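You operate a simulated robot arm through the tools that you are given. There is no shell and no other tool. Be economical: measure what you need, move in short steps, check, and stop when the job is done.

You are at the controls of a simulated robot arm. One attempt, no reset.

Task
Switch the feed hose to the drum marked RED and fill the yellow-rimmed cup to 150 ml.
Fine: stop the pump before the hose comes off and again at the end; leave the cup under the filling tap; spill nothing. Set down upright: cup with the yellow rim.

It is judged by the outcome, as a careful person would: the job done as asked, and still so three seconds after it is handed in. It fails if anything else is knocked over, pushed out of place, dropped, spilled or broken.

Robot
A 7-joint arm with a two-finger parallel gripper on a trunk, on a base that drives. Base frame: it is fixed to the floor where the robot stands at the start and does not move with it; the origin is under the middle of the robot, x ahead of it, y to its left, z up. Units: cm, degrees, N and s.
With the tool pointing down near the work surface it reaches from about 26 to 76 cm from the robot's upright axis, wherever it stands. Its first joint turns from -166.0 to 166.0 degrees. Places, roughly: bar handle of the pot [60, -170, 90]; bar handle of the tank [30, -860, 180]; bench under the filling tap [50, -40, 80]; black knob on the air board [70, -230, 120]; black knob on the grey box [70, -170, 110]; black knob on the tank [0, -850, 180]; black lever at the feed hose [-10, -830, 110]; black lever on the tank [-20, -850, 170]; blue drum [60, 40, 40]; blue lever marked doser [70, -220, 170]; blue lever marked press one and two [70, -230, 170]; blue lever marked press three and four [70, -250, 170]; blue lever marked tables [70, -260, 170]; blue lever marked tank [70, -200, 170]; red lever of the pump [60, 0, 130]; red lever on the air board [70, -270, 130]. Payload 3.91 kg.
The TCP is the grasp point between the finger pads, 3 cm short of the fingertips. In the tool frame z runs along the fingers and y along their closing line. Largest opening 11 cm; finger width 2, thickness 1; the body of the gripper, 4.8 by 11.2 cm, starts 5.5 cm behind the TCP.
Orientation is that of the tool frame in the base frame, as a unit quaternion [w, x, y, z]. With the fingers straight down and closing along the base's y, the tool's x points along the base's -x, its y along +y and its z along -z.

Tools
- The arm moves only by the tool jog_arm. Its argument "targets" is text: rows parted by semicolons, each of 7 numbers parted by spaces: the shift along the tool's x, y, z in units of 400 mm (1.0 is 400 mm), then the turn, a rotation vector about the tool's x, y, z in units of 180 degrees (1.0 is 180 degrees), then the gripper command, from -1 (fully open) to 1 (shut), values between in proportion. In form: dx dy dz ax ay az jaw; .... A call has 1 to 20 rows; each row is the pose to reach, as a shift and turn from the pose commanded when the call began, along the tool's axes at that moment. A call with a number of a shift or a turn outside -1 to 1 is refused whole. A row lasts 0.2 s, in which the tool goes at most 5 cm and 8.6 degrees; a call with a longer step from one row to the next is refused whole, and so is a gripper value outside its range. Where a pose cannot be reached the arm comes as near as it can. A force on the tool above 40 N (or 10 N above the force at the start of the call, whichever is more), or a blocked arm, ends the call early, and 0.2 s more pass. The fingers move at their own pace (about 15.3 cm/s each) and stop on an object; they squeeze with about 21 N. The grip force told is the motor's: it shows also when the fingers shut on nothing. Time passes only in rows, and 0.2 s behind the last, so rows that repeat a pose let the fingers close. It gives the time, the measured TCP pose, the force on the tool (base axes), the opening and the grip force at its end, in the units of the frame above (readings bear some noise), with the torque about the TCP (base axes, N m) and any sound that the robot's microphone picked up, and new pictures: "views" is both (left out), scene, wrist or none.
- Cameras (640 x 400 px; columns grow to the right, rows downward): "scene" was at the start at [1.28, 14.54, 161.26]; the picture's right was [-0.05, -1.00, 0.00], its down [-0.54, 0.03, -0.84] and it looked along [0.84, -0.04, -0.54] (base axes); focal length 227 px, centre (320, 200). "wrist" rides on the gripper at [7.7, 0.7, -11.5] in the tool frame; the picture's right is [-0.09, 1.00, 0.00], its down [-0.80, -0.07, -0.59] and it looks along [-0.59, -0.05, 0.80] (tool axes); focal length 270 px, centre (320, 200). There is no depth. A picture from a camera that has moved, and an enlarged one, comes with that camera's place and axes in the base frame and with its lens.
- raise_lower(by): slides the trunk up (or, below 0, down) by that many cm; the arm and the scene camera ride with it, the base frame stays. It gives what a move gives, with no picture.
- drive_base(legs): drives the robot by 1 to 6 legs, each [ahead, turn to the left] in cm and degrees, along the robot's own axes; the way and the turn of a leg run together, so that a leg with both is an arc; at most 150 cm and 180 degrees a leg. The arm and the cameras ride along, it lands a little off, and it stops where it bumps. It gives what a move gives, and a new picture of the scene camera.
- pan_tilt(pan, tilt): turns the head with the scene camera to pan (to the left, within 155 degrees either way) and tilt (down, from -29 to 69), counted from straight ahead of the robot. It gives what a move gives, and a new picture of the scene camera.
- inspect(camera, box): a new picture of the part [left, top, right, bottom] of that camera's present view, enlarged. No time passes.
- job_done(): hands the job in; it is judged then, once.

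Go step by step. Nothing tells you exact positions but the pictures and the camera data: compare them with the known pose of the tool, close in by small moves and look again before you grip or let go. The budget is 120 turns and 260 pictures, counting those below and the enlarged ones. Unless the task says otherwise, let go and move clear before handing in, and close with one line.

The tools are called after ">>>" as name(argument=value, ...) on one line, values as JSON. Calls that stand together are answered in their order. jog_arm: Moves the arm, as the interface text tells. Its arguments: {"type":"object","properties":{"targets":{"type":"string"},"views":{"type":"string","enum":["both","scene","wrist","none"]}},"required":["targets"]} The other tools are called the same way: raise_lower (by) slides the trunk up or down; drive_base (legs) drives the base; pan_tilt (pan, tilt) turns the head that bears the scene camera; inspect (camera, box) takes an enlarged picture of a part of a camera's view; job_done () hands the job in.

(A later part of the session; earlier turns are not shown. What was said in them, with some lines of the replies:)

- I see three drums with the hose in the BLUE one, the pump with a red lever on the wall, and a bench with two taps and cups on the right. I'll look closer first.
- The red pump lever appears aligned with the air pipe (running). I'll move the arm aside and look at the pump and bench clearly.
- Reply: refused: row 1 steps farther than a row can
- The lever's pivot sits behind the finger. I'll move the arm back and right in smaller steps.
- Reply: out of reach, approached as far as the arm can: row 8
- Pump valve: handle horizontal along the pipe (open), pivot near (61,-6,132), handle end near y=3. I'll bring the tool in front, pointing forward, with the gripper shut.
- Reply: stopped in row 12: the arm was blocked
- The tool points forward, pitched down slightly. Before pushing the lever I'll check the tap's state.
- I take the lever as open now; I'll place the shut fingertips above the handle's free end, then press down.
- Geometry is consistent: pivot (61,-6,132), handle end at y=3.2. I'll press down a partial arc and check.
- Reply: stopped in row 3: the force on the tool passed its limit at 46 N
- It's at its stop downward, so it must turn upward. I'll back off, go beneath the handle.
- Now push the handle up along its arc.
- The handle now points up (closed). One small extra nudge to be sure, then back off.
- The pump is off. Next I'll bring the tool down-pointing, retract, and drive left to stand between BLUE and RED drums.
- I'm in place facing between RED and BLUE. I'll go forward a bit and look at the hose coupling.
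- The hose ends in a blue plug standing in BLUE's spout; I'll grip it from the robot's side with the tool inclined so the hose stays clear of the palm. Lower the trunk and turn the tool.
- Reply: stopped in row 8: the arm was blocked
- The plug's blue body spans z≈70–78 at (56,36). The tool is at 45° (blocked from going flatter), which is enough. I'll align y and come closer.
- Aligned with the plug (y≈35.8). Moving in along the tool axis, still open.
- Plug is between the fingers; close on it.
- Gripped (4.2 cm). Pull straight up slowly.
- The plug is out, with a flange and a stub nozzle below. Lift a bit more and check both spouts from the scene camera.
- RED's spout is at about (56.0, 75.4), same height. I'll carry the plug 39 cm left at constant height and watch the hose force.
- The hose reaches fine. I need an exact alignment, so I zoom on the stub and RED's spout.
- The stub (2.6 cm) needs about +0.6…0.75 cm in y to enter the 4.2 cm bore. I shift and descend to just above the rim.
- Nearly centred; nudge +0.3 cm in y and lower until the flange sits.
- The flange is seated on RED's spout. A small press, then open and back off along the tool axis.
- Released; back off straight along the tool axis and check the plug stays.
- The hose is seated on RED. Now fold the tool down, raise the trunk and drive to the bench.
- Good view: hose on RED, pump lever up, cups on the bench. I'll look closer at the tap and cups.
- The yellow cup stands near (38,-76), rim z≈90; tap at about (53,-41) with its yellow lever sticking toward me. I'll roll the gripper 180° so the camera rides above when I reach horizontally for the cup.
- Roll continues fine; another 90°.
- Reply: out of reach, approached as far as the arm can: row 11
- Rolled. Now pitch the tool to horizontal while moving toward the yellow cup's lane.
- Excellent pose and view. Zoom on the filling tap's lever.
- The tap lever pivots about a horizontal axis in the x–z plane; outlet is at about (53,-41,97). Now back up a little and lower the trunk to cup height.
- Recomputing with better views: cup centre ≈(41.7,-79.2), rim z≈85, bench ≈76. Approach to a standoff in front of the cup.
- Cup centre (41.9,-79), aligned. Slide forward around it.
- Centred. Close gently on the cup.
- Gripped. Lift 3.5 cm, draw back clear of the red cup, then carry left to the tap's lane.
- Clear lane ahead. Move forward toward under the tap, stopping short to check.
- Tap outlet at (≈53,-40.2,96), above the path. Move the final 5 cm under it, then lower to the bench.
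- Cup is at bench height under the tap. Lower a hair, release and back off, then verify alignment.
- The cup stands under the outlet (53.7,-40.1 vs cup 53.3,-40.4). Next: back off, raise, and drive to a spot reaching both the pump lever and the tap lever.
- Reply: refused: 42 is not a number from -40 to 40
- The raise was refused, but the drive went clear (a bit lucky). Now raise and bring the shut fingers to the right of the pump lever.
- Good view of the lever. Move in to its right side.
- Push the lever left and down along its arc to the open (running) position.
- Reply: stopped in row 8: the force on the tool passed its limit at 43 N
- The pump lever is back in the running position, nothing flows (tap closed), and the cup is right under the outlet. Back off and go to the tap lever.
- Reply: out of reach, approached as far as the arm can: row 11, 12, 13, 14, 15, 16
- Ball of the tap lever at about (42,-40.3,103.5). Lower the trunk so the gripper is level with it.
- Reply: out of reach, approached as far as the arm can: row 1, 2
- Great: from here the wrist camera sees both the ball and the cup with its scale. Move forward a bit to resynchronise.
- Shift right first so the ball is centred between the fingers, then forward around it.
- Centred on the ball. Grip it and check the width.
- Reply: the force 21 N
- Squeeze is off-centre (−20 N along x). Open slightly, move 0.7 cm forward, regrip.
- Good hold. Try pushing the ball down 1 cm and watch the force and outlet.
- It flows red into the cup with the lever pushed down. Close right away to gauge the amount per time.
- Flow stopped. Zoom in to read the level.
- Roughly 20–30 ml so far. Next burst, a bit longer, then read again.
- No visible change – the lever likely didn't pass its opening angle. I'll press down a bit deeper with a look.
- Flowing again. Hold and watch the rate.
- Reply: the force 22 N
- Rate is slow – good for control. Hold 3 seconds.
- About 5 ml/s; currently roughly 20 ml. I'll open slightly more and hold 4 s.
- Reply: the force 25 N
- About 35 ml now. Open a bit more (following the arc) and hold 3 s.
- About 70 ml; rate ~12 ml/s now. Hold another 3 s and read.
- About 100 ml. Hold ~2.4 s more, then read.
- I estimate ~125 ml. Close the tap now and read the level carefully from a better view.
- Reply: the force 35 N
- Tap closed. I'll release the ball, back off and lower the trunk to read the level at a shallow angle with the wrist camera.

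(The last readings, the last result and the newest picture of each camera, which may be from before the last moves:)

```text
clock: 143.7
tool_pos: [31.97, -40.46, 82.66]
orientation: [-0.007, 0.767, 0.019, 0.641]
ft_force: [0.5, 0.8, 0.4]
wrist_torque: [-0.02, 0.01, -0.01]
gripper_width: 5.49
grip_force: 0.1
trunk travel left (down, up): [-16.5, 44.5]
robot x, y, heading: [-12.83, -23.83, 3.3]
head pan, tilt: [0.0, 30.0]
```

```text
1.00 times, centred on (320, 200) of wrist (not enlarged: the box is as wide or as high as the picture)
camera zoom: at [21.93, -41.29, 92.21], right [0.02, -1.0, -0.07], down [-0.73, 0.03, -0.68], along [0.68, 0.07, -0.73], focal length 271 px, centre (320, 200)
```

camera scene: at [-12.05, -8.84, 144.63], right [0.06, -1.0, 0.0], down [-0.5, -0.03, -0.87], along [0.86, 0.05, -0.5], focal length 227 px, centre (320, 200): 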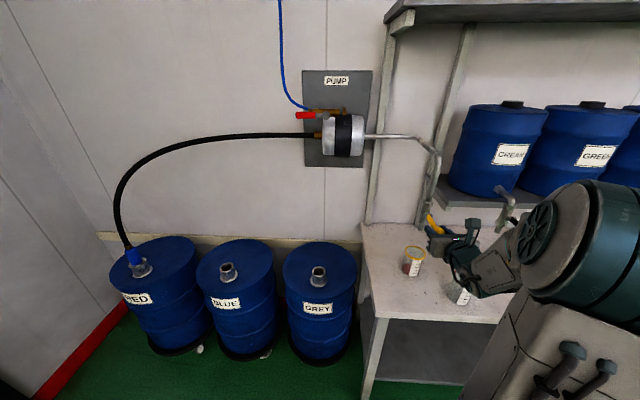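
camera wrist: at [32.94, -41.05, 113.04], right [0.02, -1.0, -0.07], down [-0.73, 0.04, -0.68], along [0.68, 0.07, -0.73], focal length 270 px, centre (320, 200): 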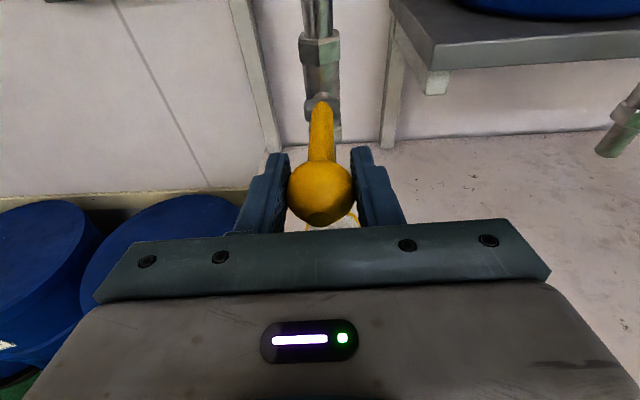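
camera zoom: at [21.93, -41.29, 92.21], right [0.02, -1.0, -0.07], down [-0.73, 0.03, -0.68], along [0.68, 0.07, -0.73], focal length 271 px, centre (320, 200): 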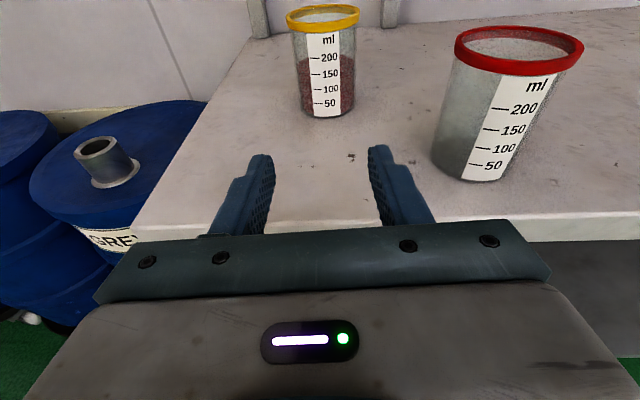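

>>> inspect(camera="wrist", box=[276, 0, 372, 120])

>>> inspect(camera="wrist", box=[285, 45, 365, 95])

>>> inspect(camera="scene", box=[380, 150, 460, 230])

```text
3.33 times, centred on (324, 60) of wrist
camera zoom: at [21.93, -41.29, 92.21], right [0.02, -1.0, -0.07], down [-0.73, 0.03, -0.68], along [0.68, 0.07, -0.73], focal length 901 px, centre (307, 667)
```

zoom: 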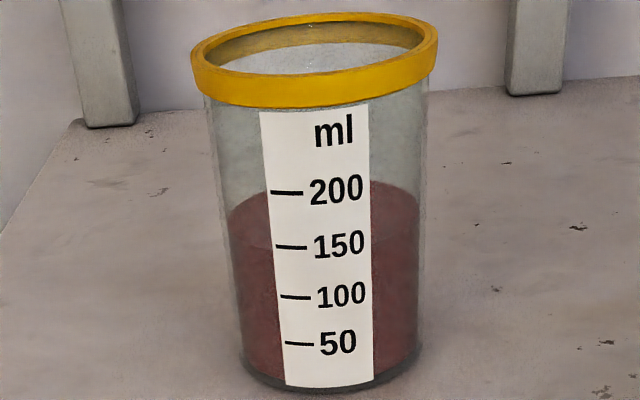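

```text
8.00 times, centred on (325, 70) of wrist
camera zoom: at [21.93, -41.29, 92.21], right [0.02, -1.0, -0.07], down [-0.73, 0.03, -0.68], along [0.68, 0.07, -0.73], focal length 2162 px, centre (280, 1240)
```

zoom: 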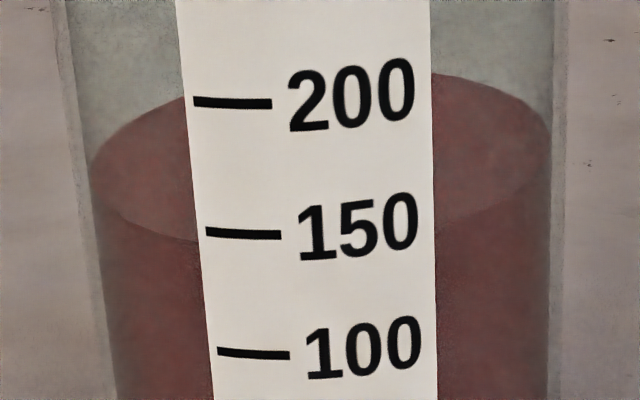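

```text
5.00 times, centred on (420, 190) of scene
camera zoom: at [-12.22, -8.78, 120.68], right [0.06, -1.0, 0.0], down [-0.5, -0.03, -0.87], along [0.86, 0.05, -0.5], focal length 1136 px, centre (-180, 250)
```

zoom: 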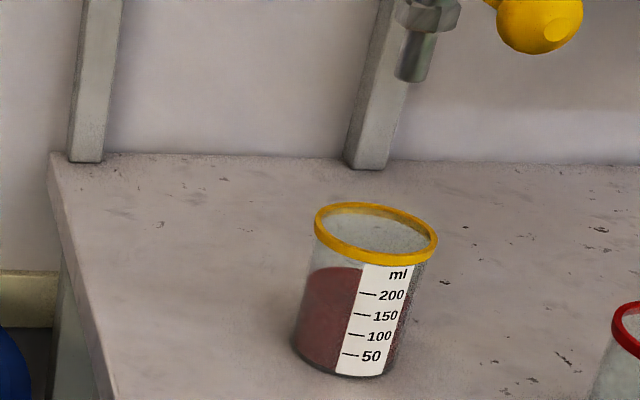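

Very clear reading: about 142 ml, so ~8 ml more is needed. Return to the ball for a short, slow top-up.

>>> raise_lower(by=24)

>>> jog_arm(targets="-0.03 0 0.02 0 0 0 0;-0.034 0.001 0.1 0 0 0 0;-0.034 0.002 0.19 0 0 0 0;-0.034 0.002 0.281 0 0 0 0", views="wrist")

```text
clock: 146.2
tool_pos: [31.94, -40.42, 106.52]
orientation: [-0.006, 0.767, 0.019, 0.641]
ft_force: [0.1, 0.8, -0.5]
wrist_torque: [-0.01, 0.02, -0.01]
gripper_width: 5.52
grip_force: 0.0
trunk travel left (down, up): [-40.5, 20.5]
robot x, y, heading: [-13.03, -23.58, 3.7]
head pan, tilt: [0.0, 30.0]
```

```text
clock: 147.2
tool_pos: [42.59, -40.29, 103.34]
orientation: [-0.006, 0.767, 0.018, 0.641]
ft_force: [-0.7, 0.6, -0.2]
wrist_torque: [0.01, 0.01, 0.02]
gripper_width: 5.49
grip_force: 0.1
trunk travel left (down, up): [-40.5, 20.5]
robot x, y, heading: [-12.95, -23.78, 3.6]
head pan, tilt: [0.0, 30.0]
camera wrist: at [32.55, -41.07, 112.93], right [0.02, -1.0, -0.07], down [-0.73, 0.03, -0.68], along [0.68, 0.07, -0.73], focal length 270 px, centre (320, 200)
```

wrist: 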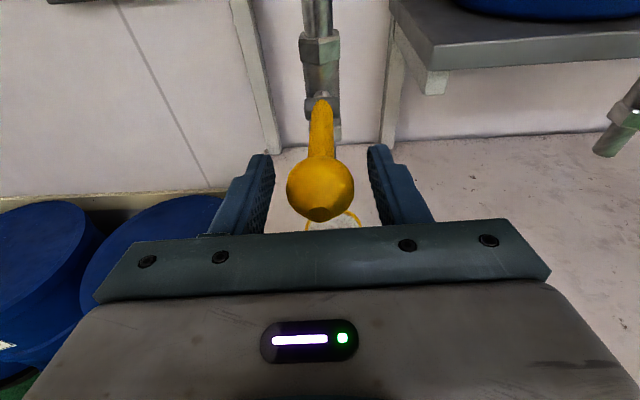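

Grip and give a short slow burst (~1.3 s), then close.

>>> jog_arm(targets="0 0 0.003 0 0 0 0.4;0 0 0.003 0 0 0 0.6;0 0 0.003 0 0 0 0.6;-0.015 0 0.005 0 0 0 0.6;-0.03 0 0.008 0 0 0 0.6;-0.03 0 0.008 0 0 0 0.6;-0.03 0 0.008 0 0 0 0.6;-0.03 0 0.008 0 0 0 0.6;-0.03 0 0.008 0 0 0 0.6;-0.01 0 0.004 0 0 0 0.6;0.01 0 0.001 0 0 0 0.6;0.012 0 0.001 0 0 0 0.6", views="none")

>>> inspect(camera="scene", box=[400, 222, 448, 279])

```text
clock: 149.8
tool_pos: [42.7, -40.28, 103.4]
orientation: [-0.006, 0.769, 0.018, 0.639]
ft_force: [-15.7, 1.6, -21.2]
wrist_torque: [-0.02, 0.08, 0.07]
gripper_width: 3.55
grip_force: 45.0
trunk travel left (down, up): [-40.5, 20.5]
robot x, y, heading: [-12.37, -23.79, 3.6]
head pan, tilt: [0.0, 30.0]
```

```text
7.02 times, centred on (424, 250) of scene
camera zoom: at [-12.28, -8.82, 144.65], right [0.06, -1.0, 0.0], down [-0.5, -0.03, -0.87], along [0.86, 0.05, -0.5], focal length 1594 px, centre (-410, -154)
```

zoom: 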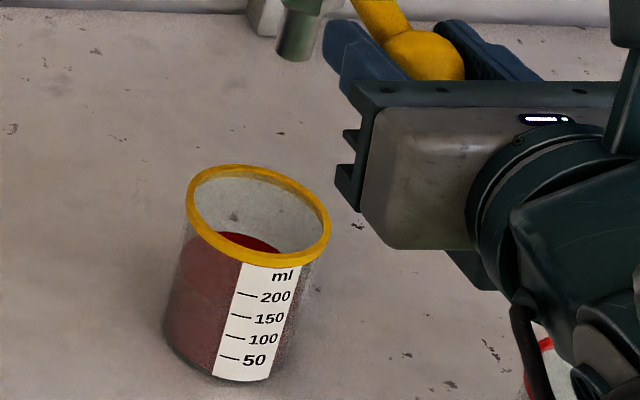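

Closed again, rise of a few ml. Release and check with the shallow view.

>>> jog_arm(targets="-0.008 0 0 0 0 0 0;-0.008 0 0 0 0 0 0;-0.008 0 -0.08 0 0 0 0;-0.008 0 -0.18 0 0 0 0;0.018 0 -0.28 0 0 0 0", views="none")

>>> raise_lower(by=-24)

>>> inspect(camera="wrist", box=[285, 45, 365, 95])

>>> inspect(camera="wrist", box=[276, 0, 372, 120])

```text
clock: 151.0
tool_pos: [32.01, -40.42, 106.31]
orientation: [-0.006, 0.766, 0.018, 0.642]
ft_force: [0.5, 0.3, 0.0]
wrist_torque: [-0.03, 0.04, 0.0]
gripper_width: 5.5
grip_force: 0.1
trunk travel left (down, up): [-40.5, 20.5]
robot x, y, heading: [-12.53, -23.62, 3.3]
head pan, tilt: [0.0, 30.0]
```

```text
clock: 153.5
tool_pos: [32.1, -40.46, 82.25]
orientation: [-0.006, 0.767, 0.018, 0.641]
ft_force: [-0.1, 0.6, -0.8]
wrist_torque: [0.04, 0.01, -0.02]
gripper_width: 5.47
grip_force: 0.0
trunk travel left (down, up): [-16.5, 44.5]
robot x, y, heading: [-12.73, -24.06, 3.6]
head pan, tilt: [0.0, 30.0]
```

```text
8.00 times, centred on (325, 70) of wrist
camera zoom: at [21.99, -41.29, 91.89], right [0.02, -1.0, -0.07], down [-0.73, 0.03, -0.68], along [0.68, 0.07, -0.73], focal length 2162 px, centre (280, 1240)
```

zoom: 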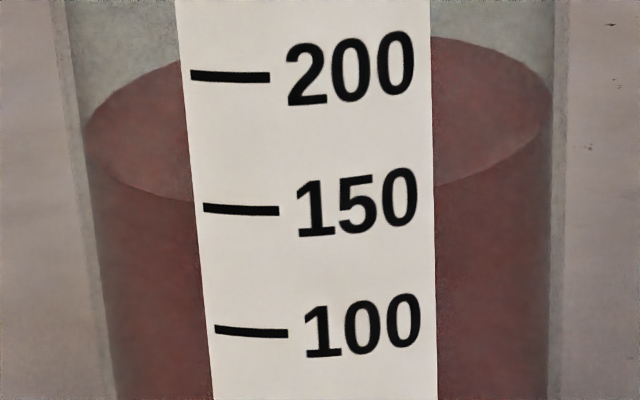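

```text
3.33 times, centred on (324, 60) of wrist
camera zoom: at [21.99, -41.29, 91.89], right [0.02, -1.0, -0.07], down [-0.73, 0.03, -0.68], along [0.68, 0.07, -0.73], focal length 901 px, centre (307, 667)
```

zoom: 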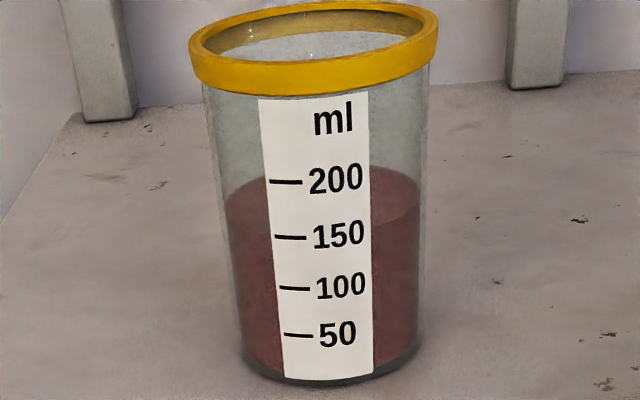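

The level sits on the 150 mark (≈149 ml). Now stop the pump: raise and go back to its lever.

>>> raise_lower(by=40)

>>> jog_arm(targets="0.0212 -0.0873 0.0293 0 0 0 1;0.0424 -0.1746 0.0586 0 0 0 1;0.0636 -0.2619 0.0879 0 0 0 1;0.0848 -0.3492 0.1172 0 0 0 1;0.106 -0.4365 0.1465 0 0 0 1;0.1272 -0.5238 0.1758 0 0 0 1;0.1484 -0.6111 0.2051 0 0 0 1;0.1696 -0.6984 0.2344 0 0 0 1;0.1908 -0.7857 0.2637 0 0 0 1;0.212 -0.873 0.293 0 0 0 1;0.233 -0.96 0.322 0 0 0 1", views="wrist")

```text
clock: 157.3
tool_pos: [31.97, -40.44, 122.3]
orientation: [-0.006, 0.767, 0.018, 0.641]
ft_force: [-0.3, -0.3, 0.1]
wrist_torque: [-0.01, 0.0, 0.01]
gripper_width: 5.5
grip_force: 0.0
trunk travel left (down, up): [-56.5, 4.5]
robot x, y, heading: [-12.71, -24.34, 3.4]
head pan, tilt: [0.0, 30.0]
```

```text
clock: 159.7
tool_pos: [45.02, -1.57, 128.48]
orientation: [-0.006, 0.767, 0.018, 0.641]
ft_force: [0.0, 0.4, -0.7]
wrist_torque: [0.02, 0.01, 0.03]
gripper_width: 0.0
grip_force: 20.6
out of reach, approached as far as the arm can: row 2, 3
trunk travel left (down, up): [-56.5, 4.5]
robot x, y, heading: [-12.68, -23.9, 3.5]
head pan, tilt: [0.0, 30.0]
camera wrist: at [34.93, -2.41, 138.09], right [0.02, -1.0, -0.07], down [-0.73, 0.03, -0.68], along [0.68, 0.07, -0.73], focal length 270 px, centre (320, 200)
```

wrist: 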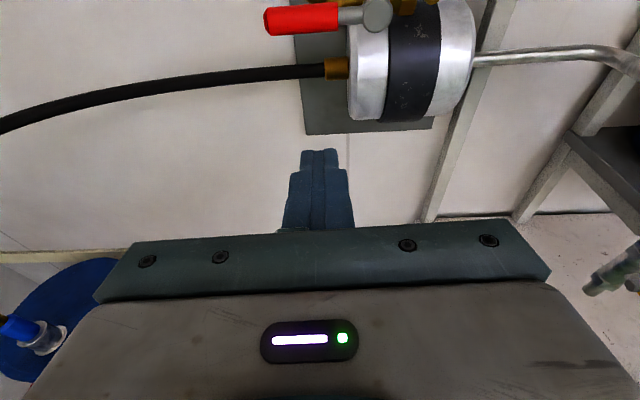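

Move under the handle first.

>>> jog_arm(targets="0.017 -0.0105 0.09 0 0 0 1;0.034 -0.021 0.18 0 0 0 1;0.052 -0.032 0.275 0 0 0 1;0.069 -0.0425 0.365 0 0 0 1", views="wrist")

```text
clock: 160.7
tool_pos: [59.97, 0.66, 128.58]
orientation: [-0.006, 0.767, 0.018, 0.641]
ft_force: [-0.2, -0.4, -0.8]
wrist_torque: [-0.01, -0.01, -0.04]
gripper_width: 0.0
grip_force: 20.9
trunk travel left (down, up): [-56.5, 4.5]
robot x, y, heading: [-12.56, -23.87, 3.8]
head pan, tilt: [0.0, 30.0]
camera wrist: at [49.89, -0.2, 138.12], right [0.02, -1.0, -0.07], down [-0.73, 0.03, -0.68], along [0.68, 0.07, -0.73], focal length 270 px, centre (320, 200)
```

wrist: 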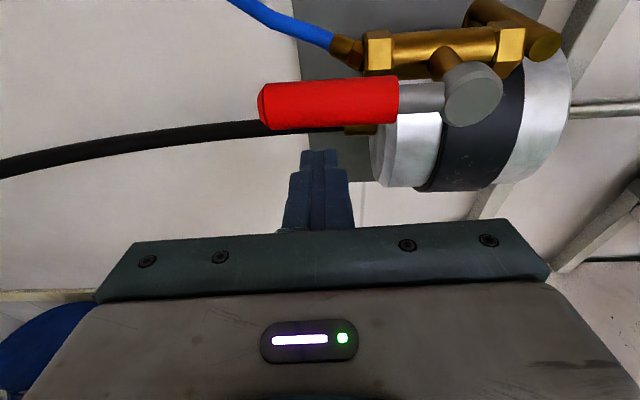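

Under the handle; push it up along its arc, then retreat.

>>> jog_arm(targets="0.0418 0.0007 -0.0074 0 0 0 1;0.0836 0.0013 -0.0149 0 0 0 1;0.128 0.006 -0.023 0 0 0 1;0.169 0.0226 -0.031 0 0 0 1;0.203 0.048 -0.0377 0 0 0 1;0.231 0.0835 -0.0438 0 0 0 1;0.248 0.1237 -0.0484 0 0 0 1;0.25 0.142 -0.0495 0 0 0 1", views="wrist")

```text
clock: 162.5
tool_pos: [59.71, -4.29, 138.99]
orientation: [-0.007, 0.767, 0.02, 0.641]
ft_force: [-0.8, 6.6, -3.3]
wrist_torque: [0.15, 0.05, 0.16]
gripper_width: 0.02
grip_force: 21.6
trunk travel left (down, up): [-56.5, 4.5]
robot x, y, heading: [-13.09, -23.61, 3.7]
head pan, tilt: [0.0, 30.0]
camera wrist: at [49.74, -5.16, 148.63], right [0.03, -1.0, -0.07], down [-0.73, 0.03, -0.68], along [0.68, 0.07, -0.73], focal length 270 px, centre (320, 200)
```

wrist: 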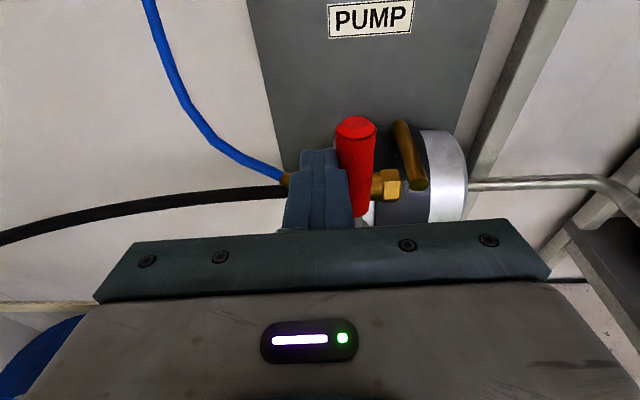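

Lever is up; a last nudge, then withdraw and check everything.

>>> jog_arm(targets="0 0.012 0 0 0 0 1;0 0.022 0 0 0 0 1;0 -0.04 0 0 0 0 1;0 -0.06 -0.08 0 0 0 1;0 -0.06 -0.18 0 0 0 1;0 -0.06 -0.3 0 0 0 1;0 -0.06 -0.42 0 0 0 1", views="both")

>>> inspect(camera="wrist", box=[240, 0, 480, 150])

>>> inspect(camera="scene", box=[360, 180, 520, 340])

>>> inspect(camera="scene", box=[100, 240, 380, 400])

```text
clock: 164.1
tool_pos: [42.62, -2.7, 141.91]
orientation: [-0.006, 0.767, 0.019, 0.642]
ft_force: [-0.8, -0.3, -0.4]
wrist_torque: [0.0, 0.0, 0.01]
gripper_width: 0.0
grip_force: 21.2
trunk travel left (down, up): [-56.5, 4.5]
robot x, y, heading: [-12.79, -23.97, 3.1]
head pan, tilt: [0.0, 30.0]
camera scene: at [-12.39, -8.78, 160.68], right [0.06, -1.0, 0.0], down [-0.5, -0.03, -0.87], along [0.87, 0.05, -0.5], focal length 227 px, centre (320, 200)
camera wrist: at [32.63, -3.49, 151.47], right [0.02, -1.0, -0.07], down [-0.73, 0.03, -0.68], along [0.68, 0.07, -0.73], focal length 270 px, centre (320, 200)
```

scene: 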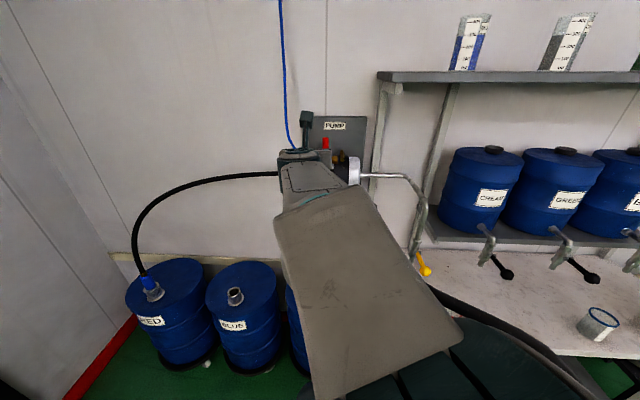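
wrist: 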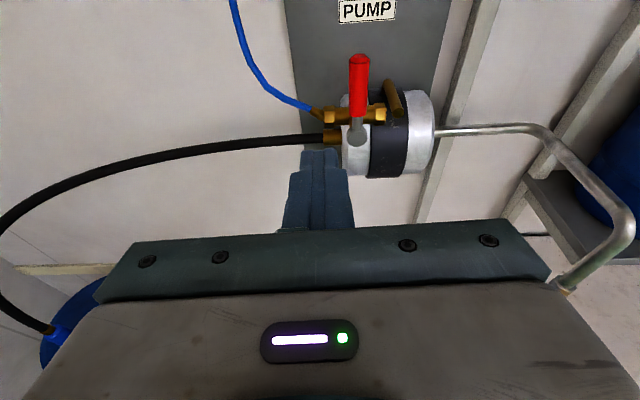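

```text
2.67 times, centred on (360, 75) of wrist
camera zoom: at [32.63, -3.49, 151.47], right [0.02, -1.0, -0.07], down [-0.73, 0.03, -0.68], along [0.68, 0.07, -0.73], focal length 721 px, centre (213, 533)
```

zoom: 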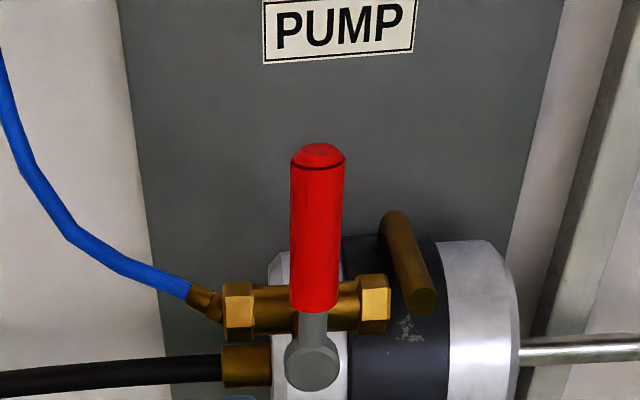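

```text
2.50 times, centred on (440, 260) of scene
camera zoom: at [-12.39, -8.78, 160.68], right [0.06, -1.0, 0.0], down [-0.5, -0.03, -0.87], along [0.87, 0.05, -0.5], focal length 568 px, centre (20, 50)
```

zoom: 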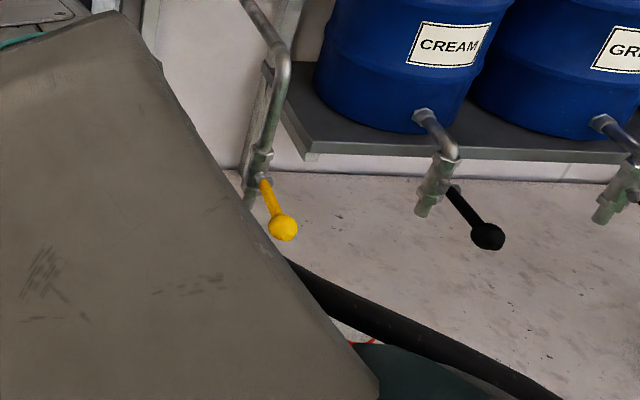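

```text
2.29 times, centred on (240, 320) of scene
camera zoom: at [-12.39, -8.78, 160.68], right [0.06, -1.0, 0.0], down [-0.5, -0.03, -0.87], along [0.87, 0.05, -0.5], focal length 519 px, centre (503, -74)
```

zoom: 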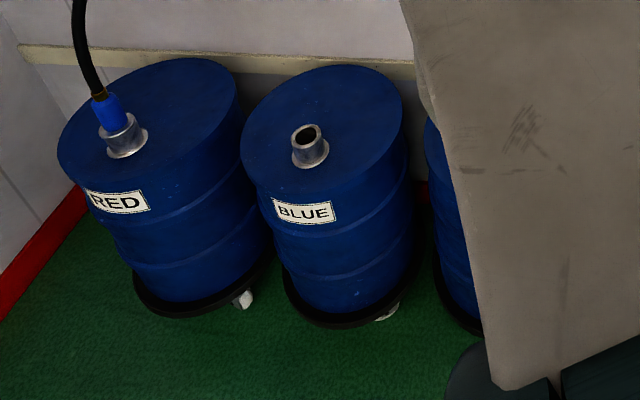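

Pump off, hose on RED, tap shut. I'll back the robot away and take a last look at the cup.

>>> drive_base(legs=[[-25, 0]])

>>> pan_tilt(pan=-25, tilt=32)

```text
clock: 165.9
tool_pos: [17.96, -3.99, 141.85]
orientation: [-0.006, 0.767, 0.018, 0.642]
ft_force: [0.0, -0.5, -0.1]
wrist_torque: [-0.01, -0.01, -0.01]
gripper_width: 0.01
grip_force: 21.2
trunk travel left (down, up): [-56.5, 4.5]
robot x, y, heading: [-37.48, -25.56, 3.2]
head pan, tilt: [0.0, 30.0]
camera scene: at [-37.02, -10.51, 160.68], right [0.06, -1.0, 0.0], down [-0.5, -0.03, -0.87], along [0.86, 0.05, -0.5], focal length 227 px, centre (320, 200)
```

scene: 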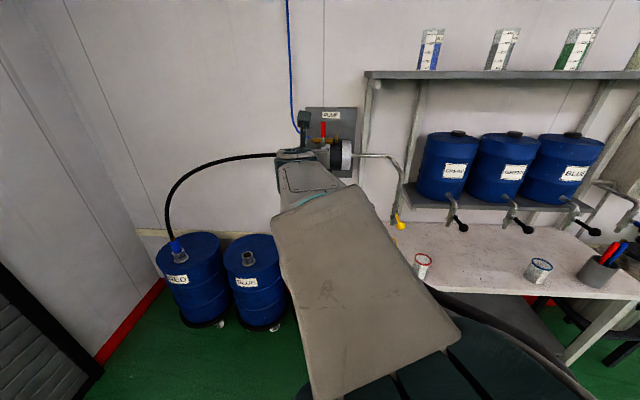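

```text
clock: 166.8
tool_pos: [18.12, -4.01, 141.88]
orientation: [-0.006, 0.767, 0.018, 0.641]
ft_force: [0.2, 0.2, -0.7]
wrist_torque: [0.02, 0.0, -0.05]
gripper_width: 0.0
grip_force: 21.2
trunk travel left (down, up): [-56.5, 4.5]
robot x, y, heading: [-36.96, -25.2, 3.1]
head pan, tilt: [-25.0, 32.0]
camera scene: at [-37.63, -14.32, 160.36], right [-0.37, -0.93, 0.0], down [-0.49, 0.2, -0.85], along [0.79, -0.31, -0.53], focal length 227 px, centre (320, 200)
```

scene: 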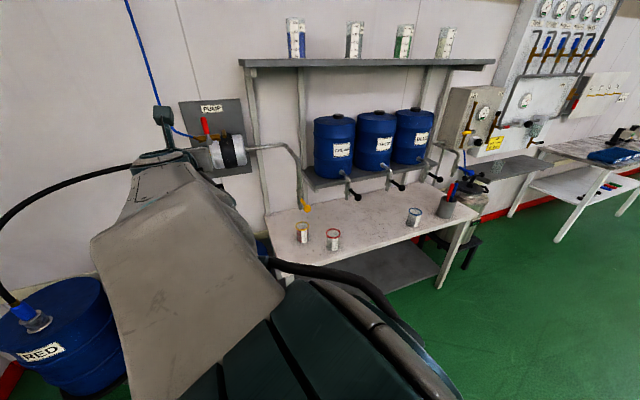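

>>> inspect(camera="scene", box=[270, 190, 350, 250])

```text
6.67 times, centred on (310, 220) of scene
camera zoom: at [-37.63, -14.32, 160.36], right [-0.37, -0.93, 0.0], down [-0.49, 0.2, -0.85], along [0.79, -0.31, -0.53], focal length 1514 px, centre (387, 67)
```

zoom: 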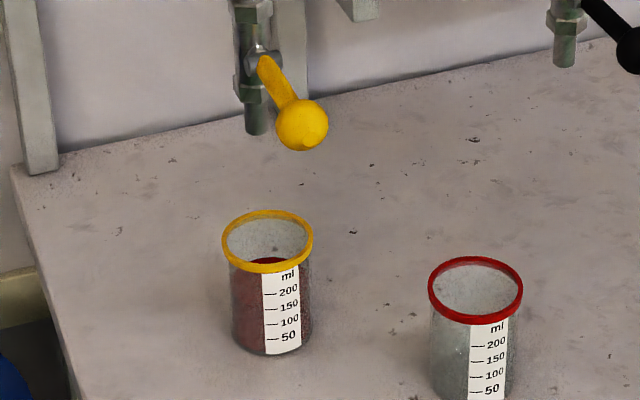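

The cup stands upright under the closed tap, filled to the 150 ml mark; nothing is spilled, and the pump is off. Handing in.

>>> job_done()

```text
The job is handed in.
```

The feed hose is now on the RED drum and the yellow-rimmed cup is filled to the 150 ml mark (I read about 149 ml). It stands upright under the closed filling tap. I stopped the pump before taking the hose off and again at the end, and I saw no spills.
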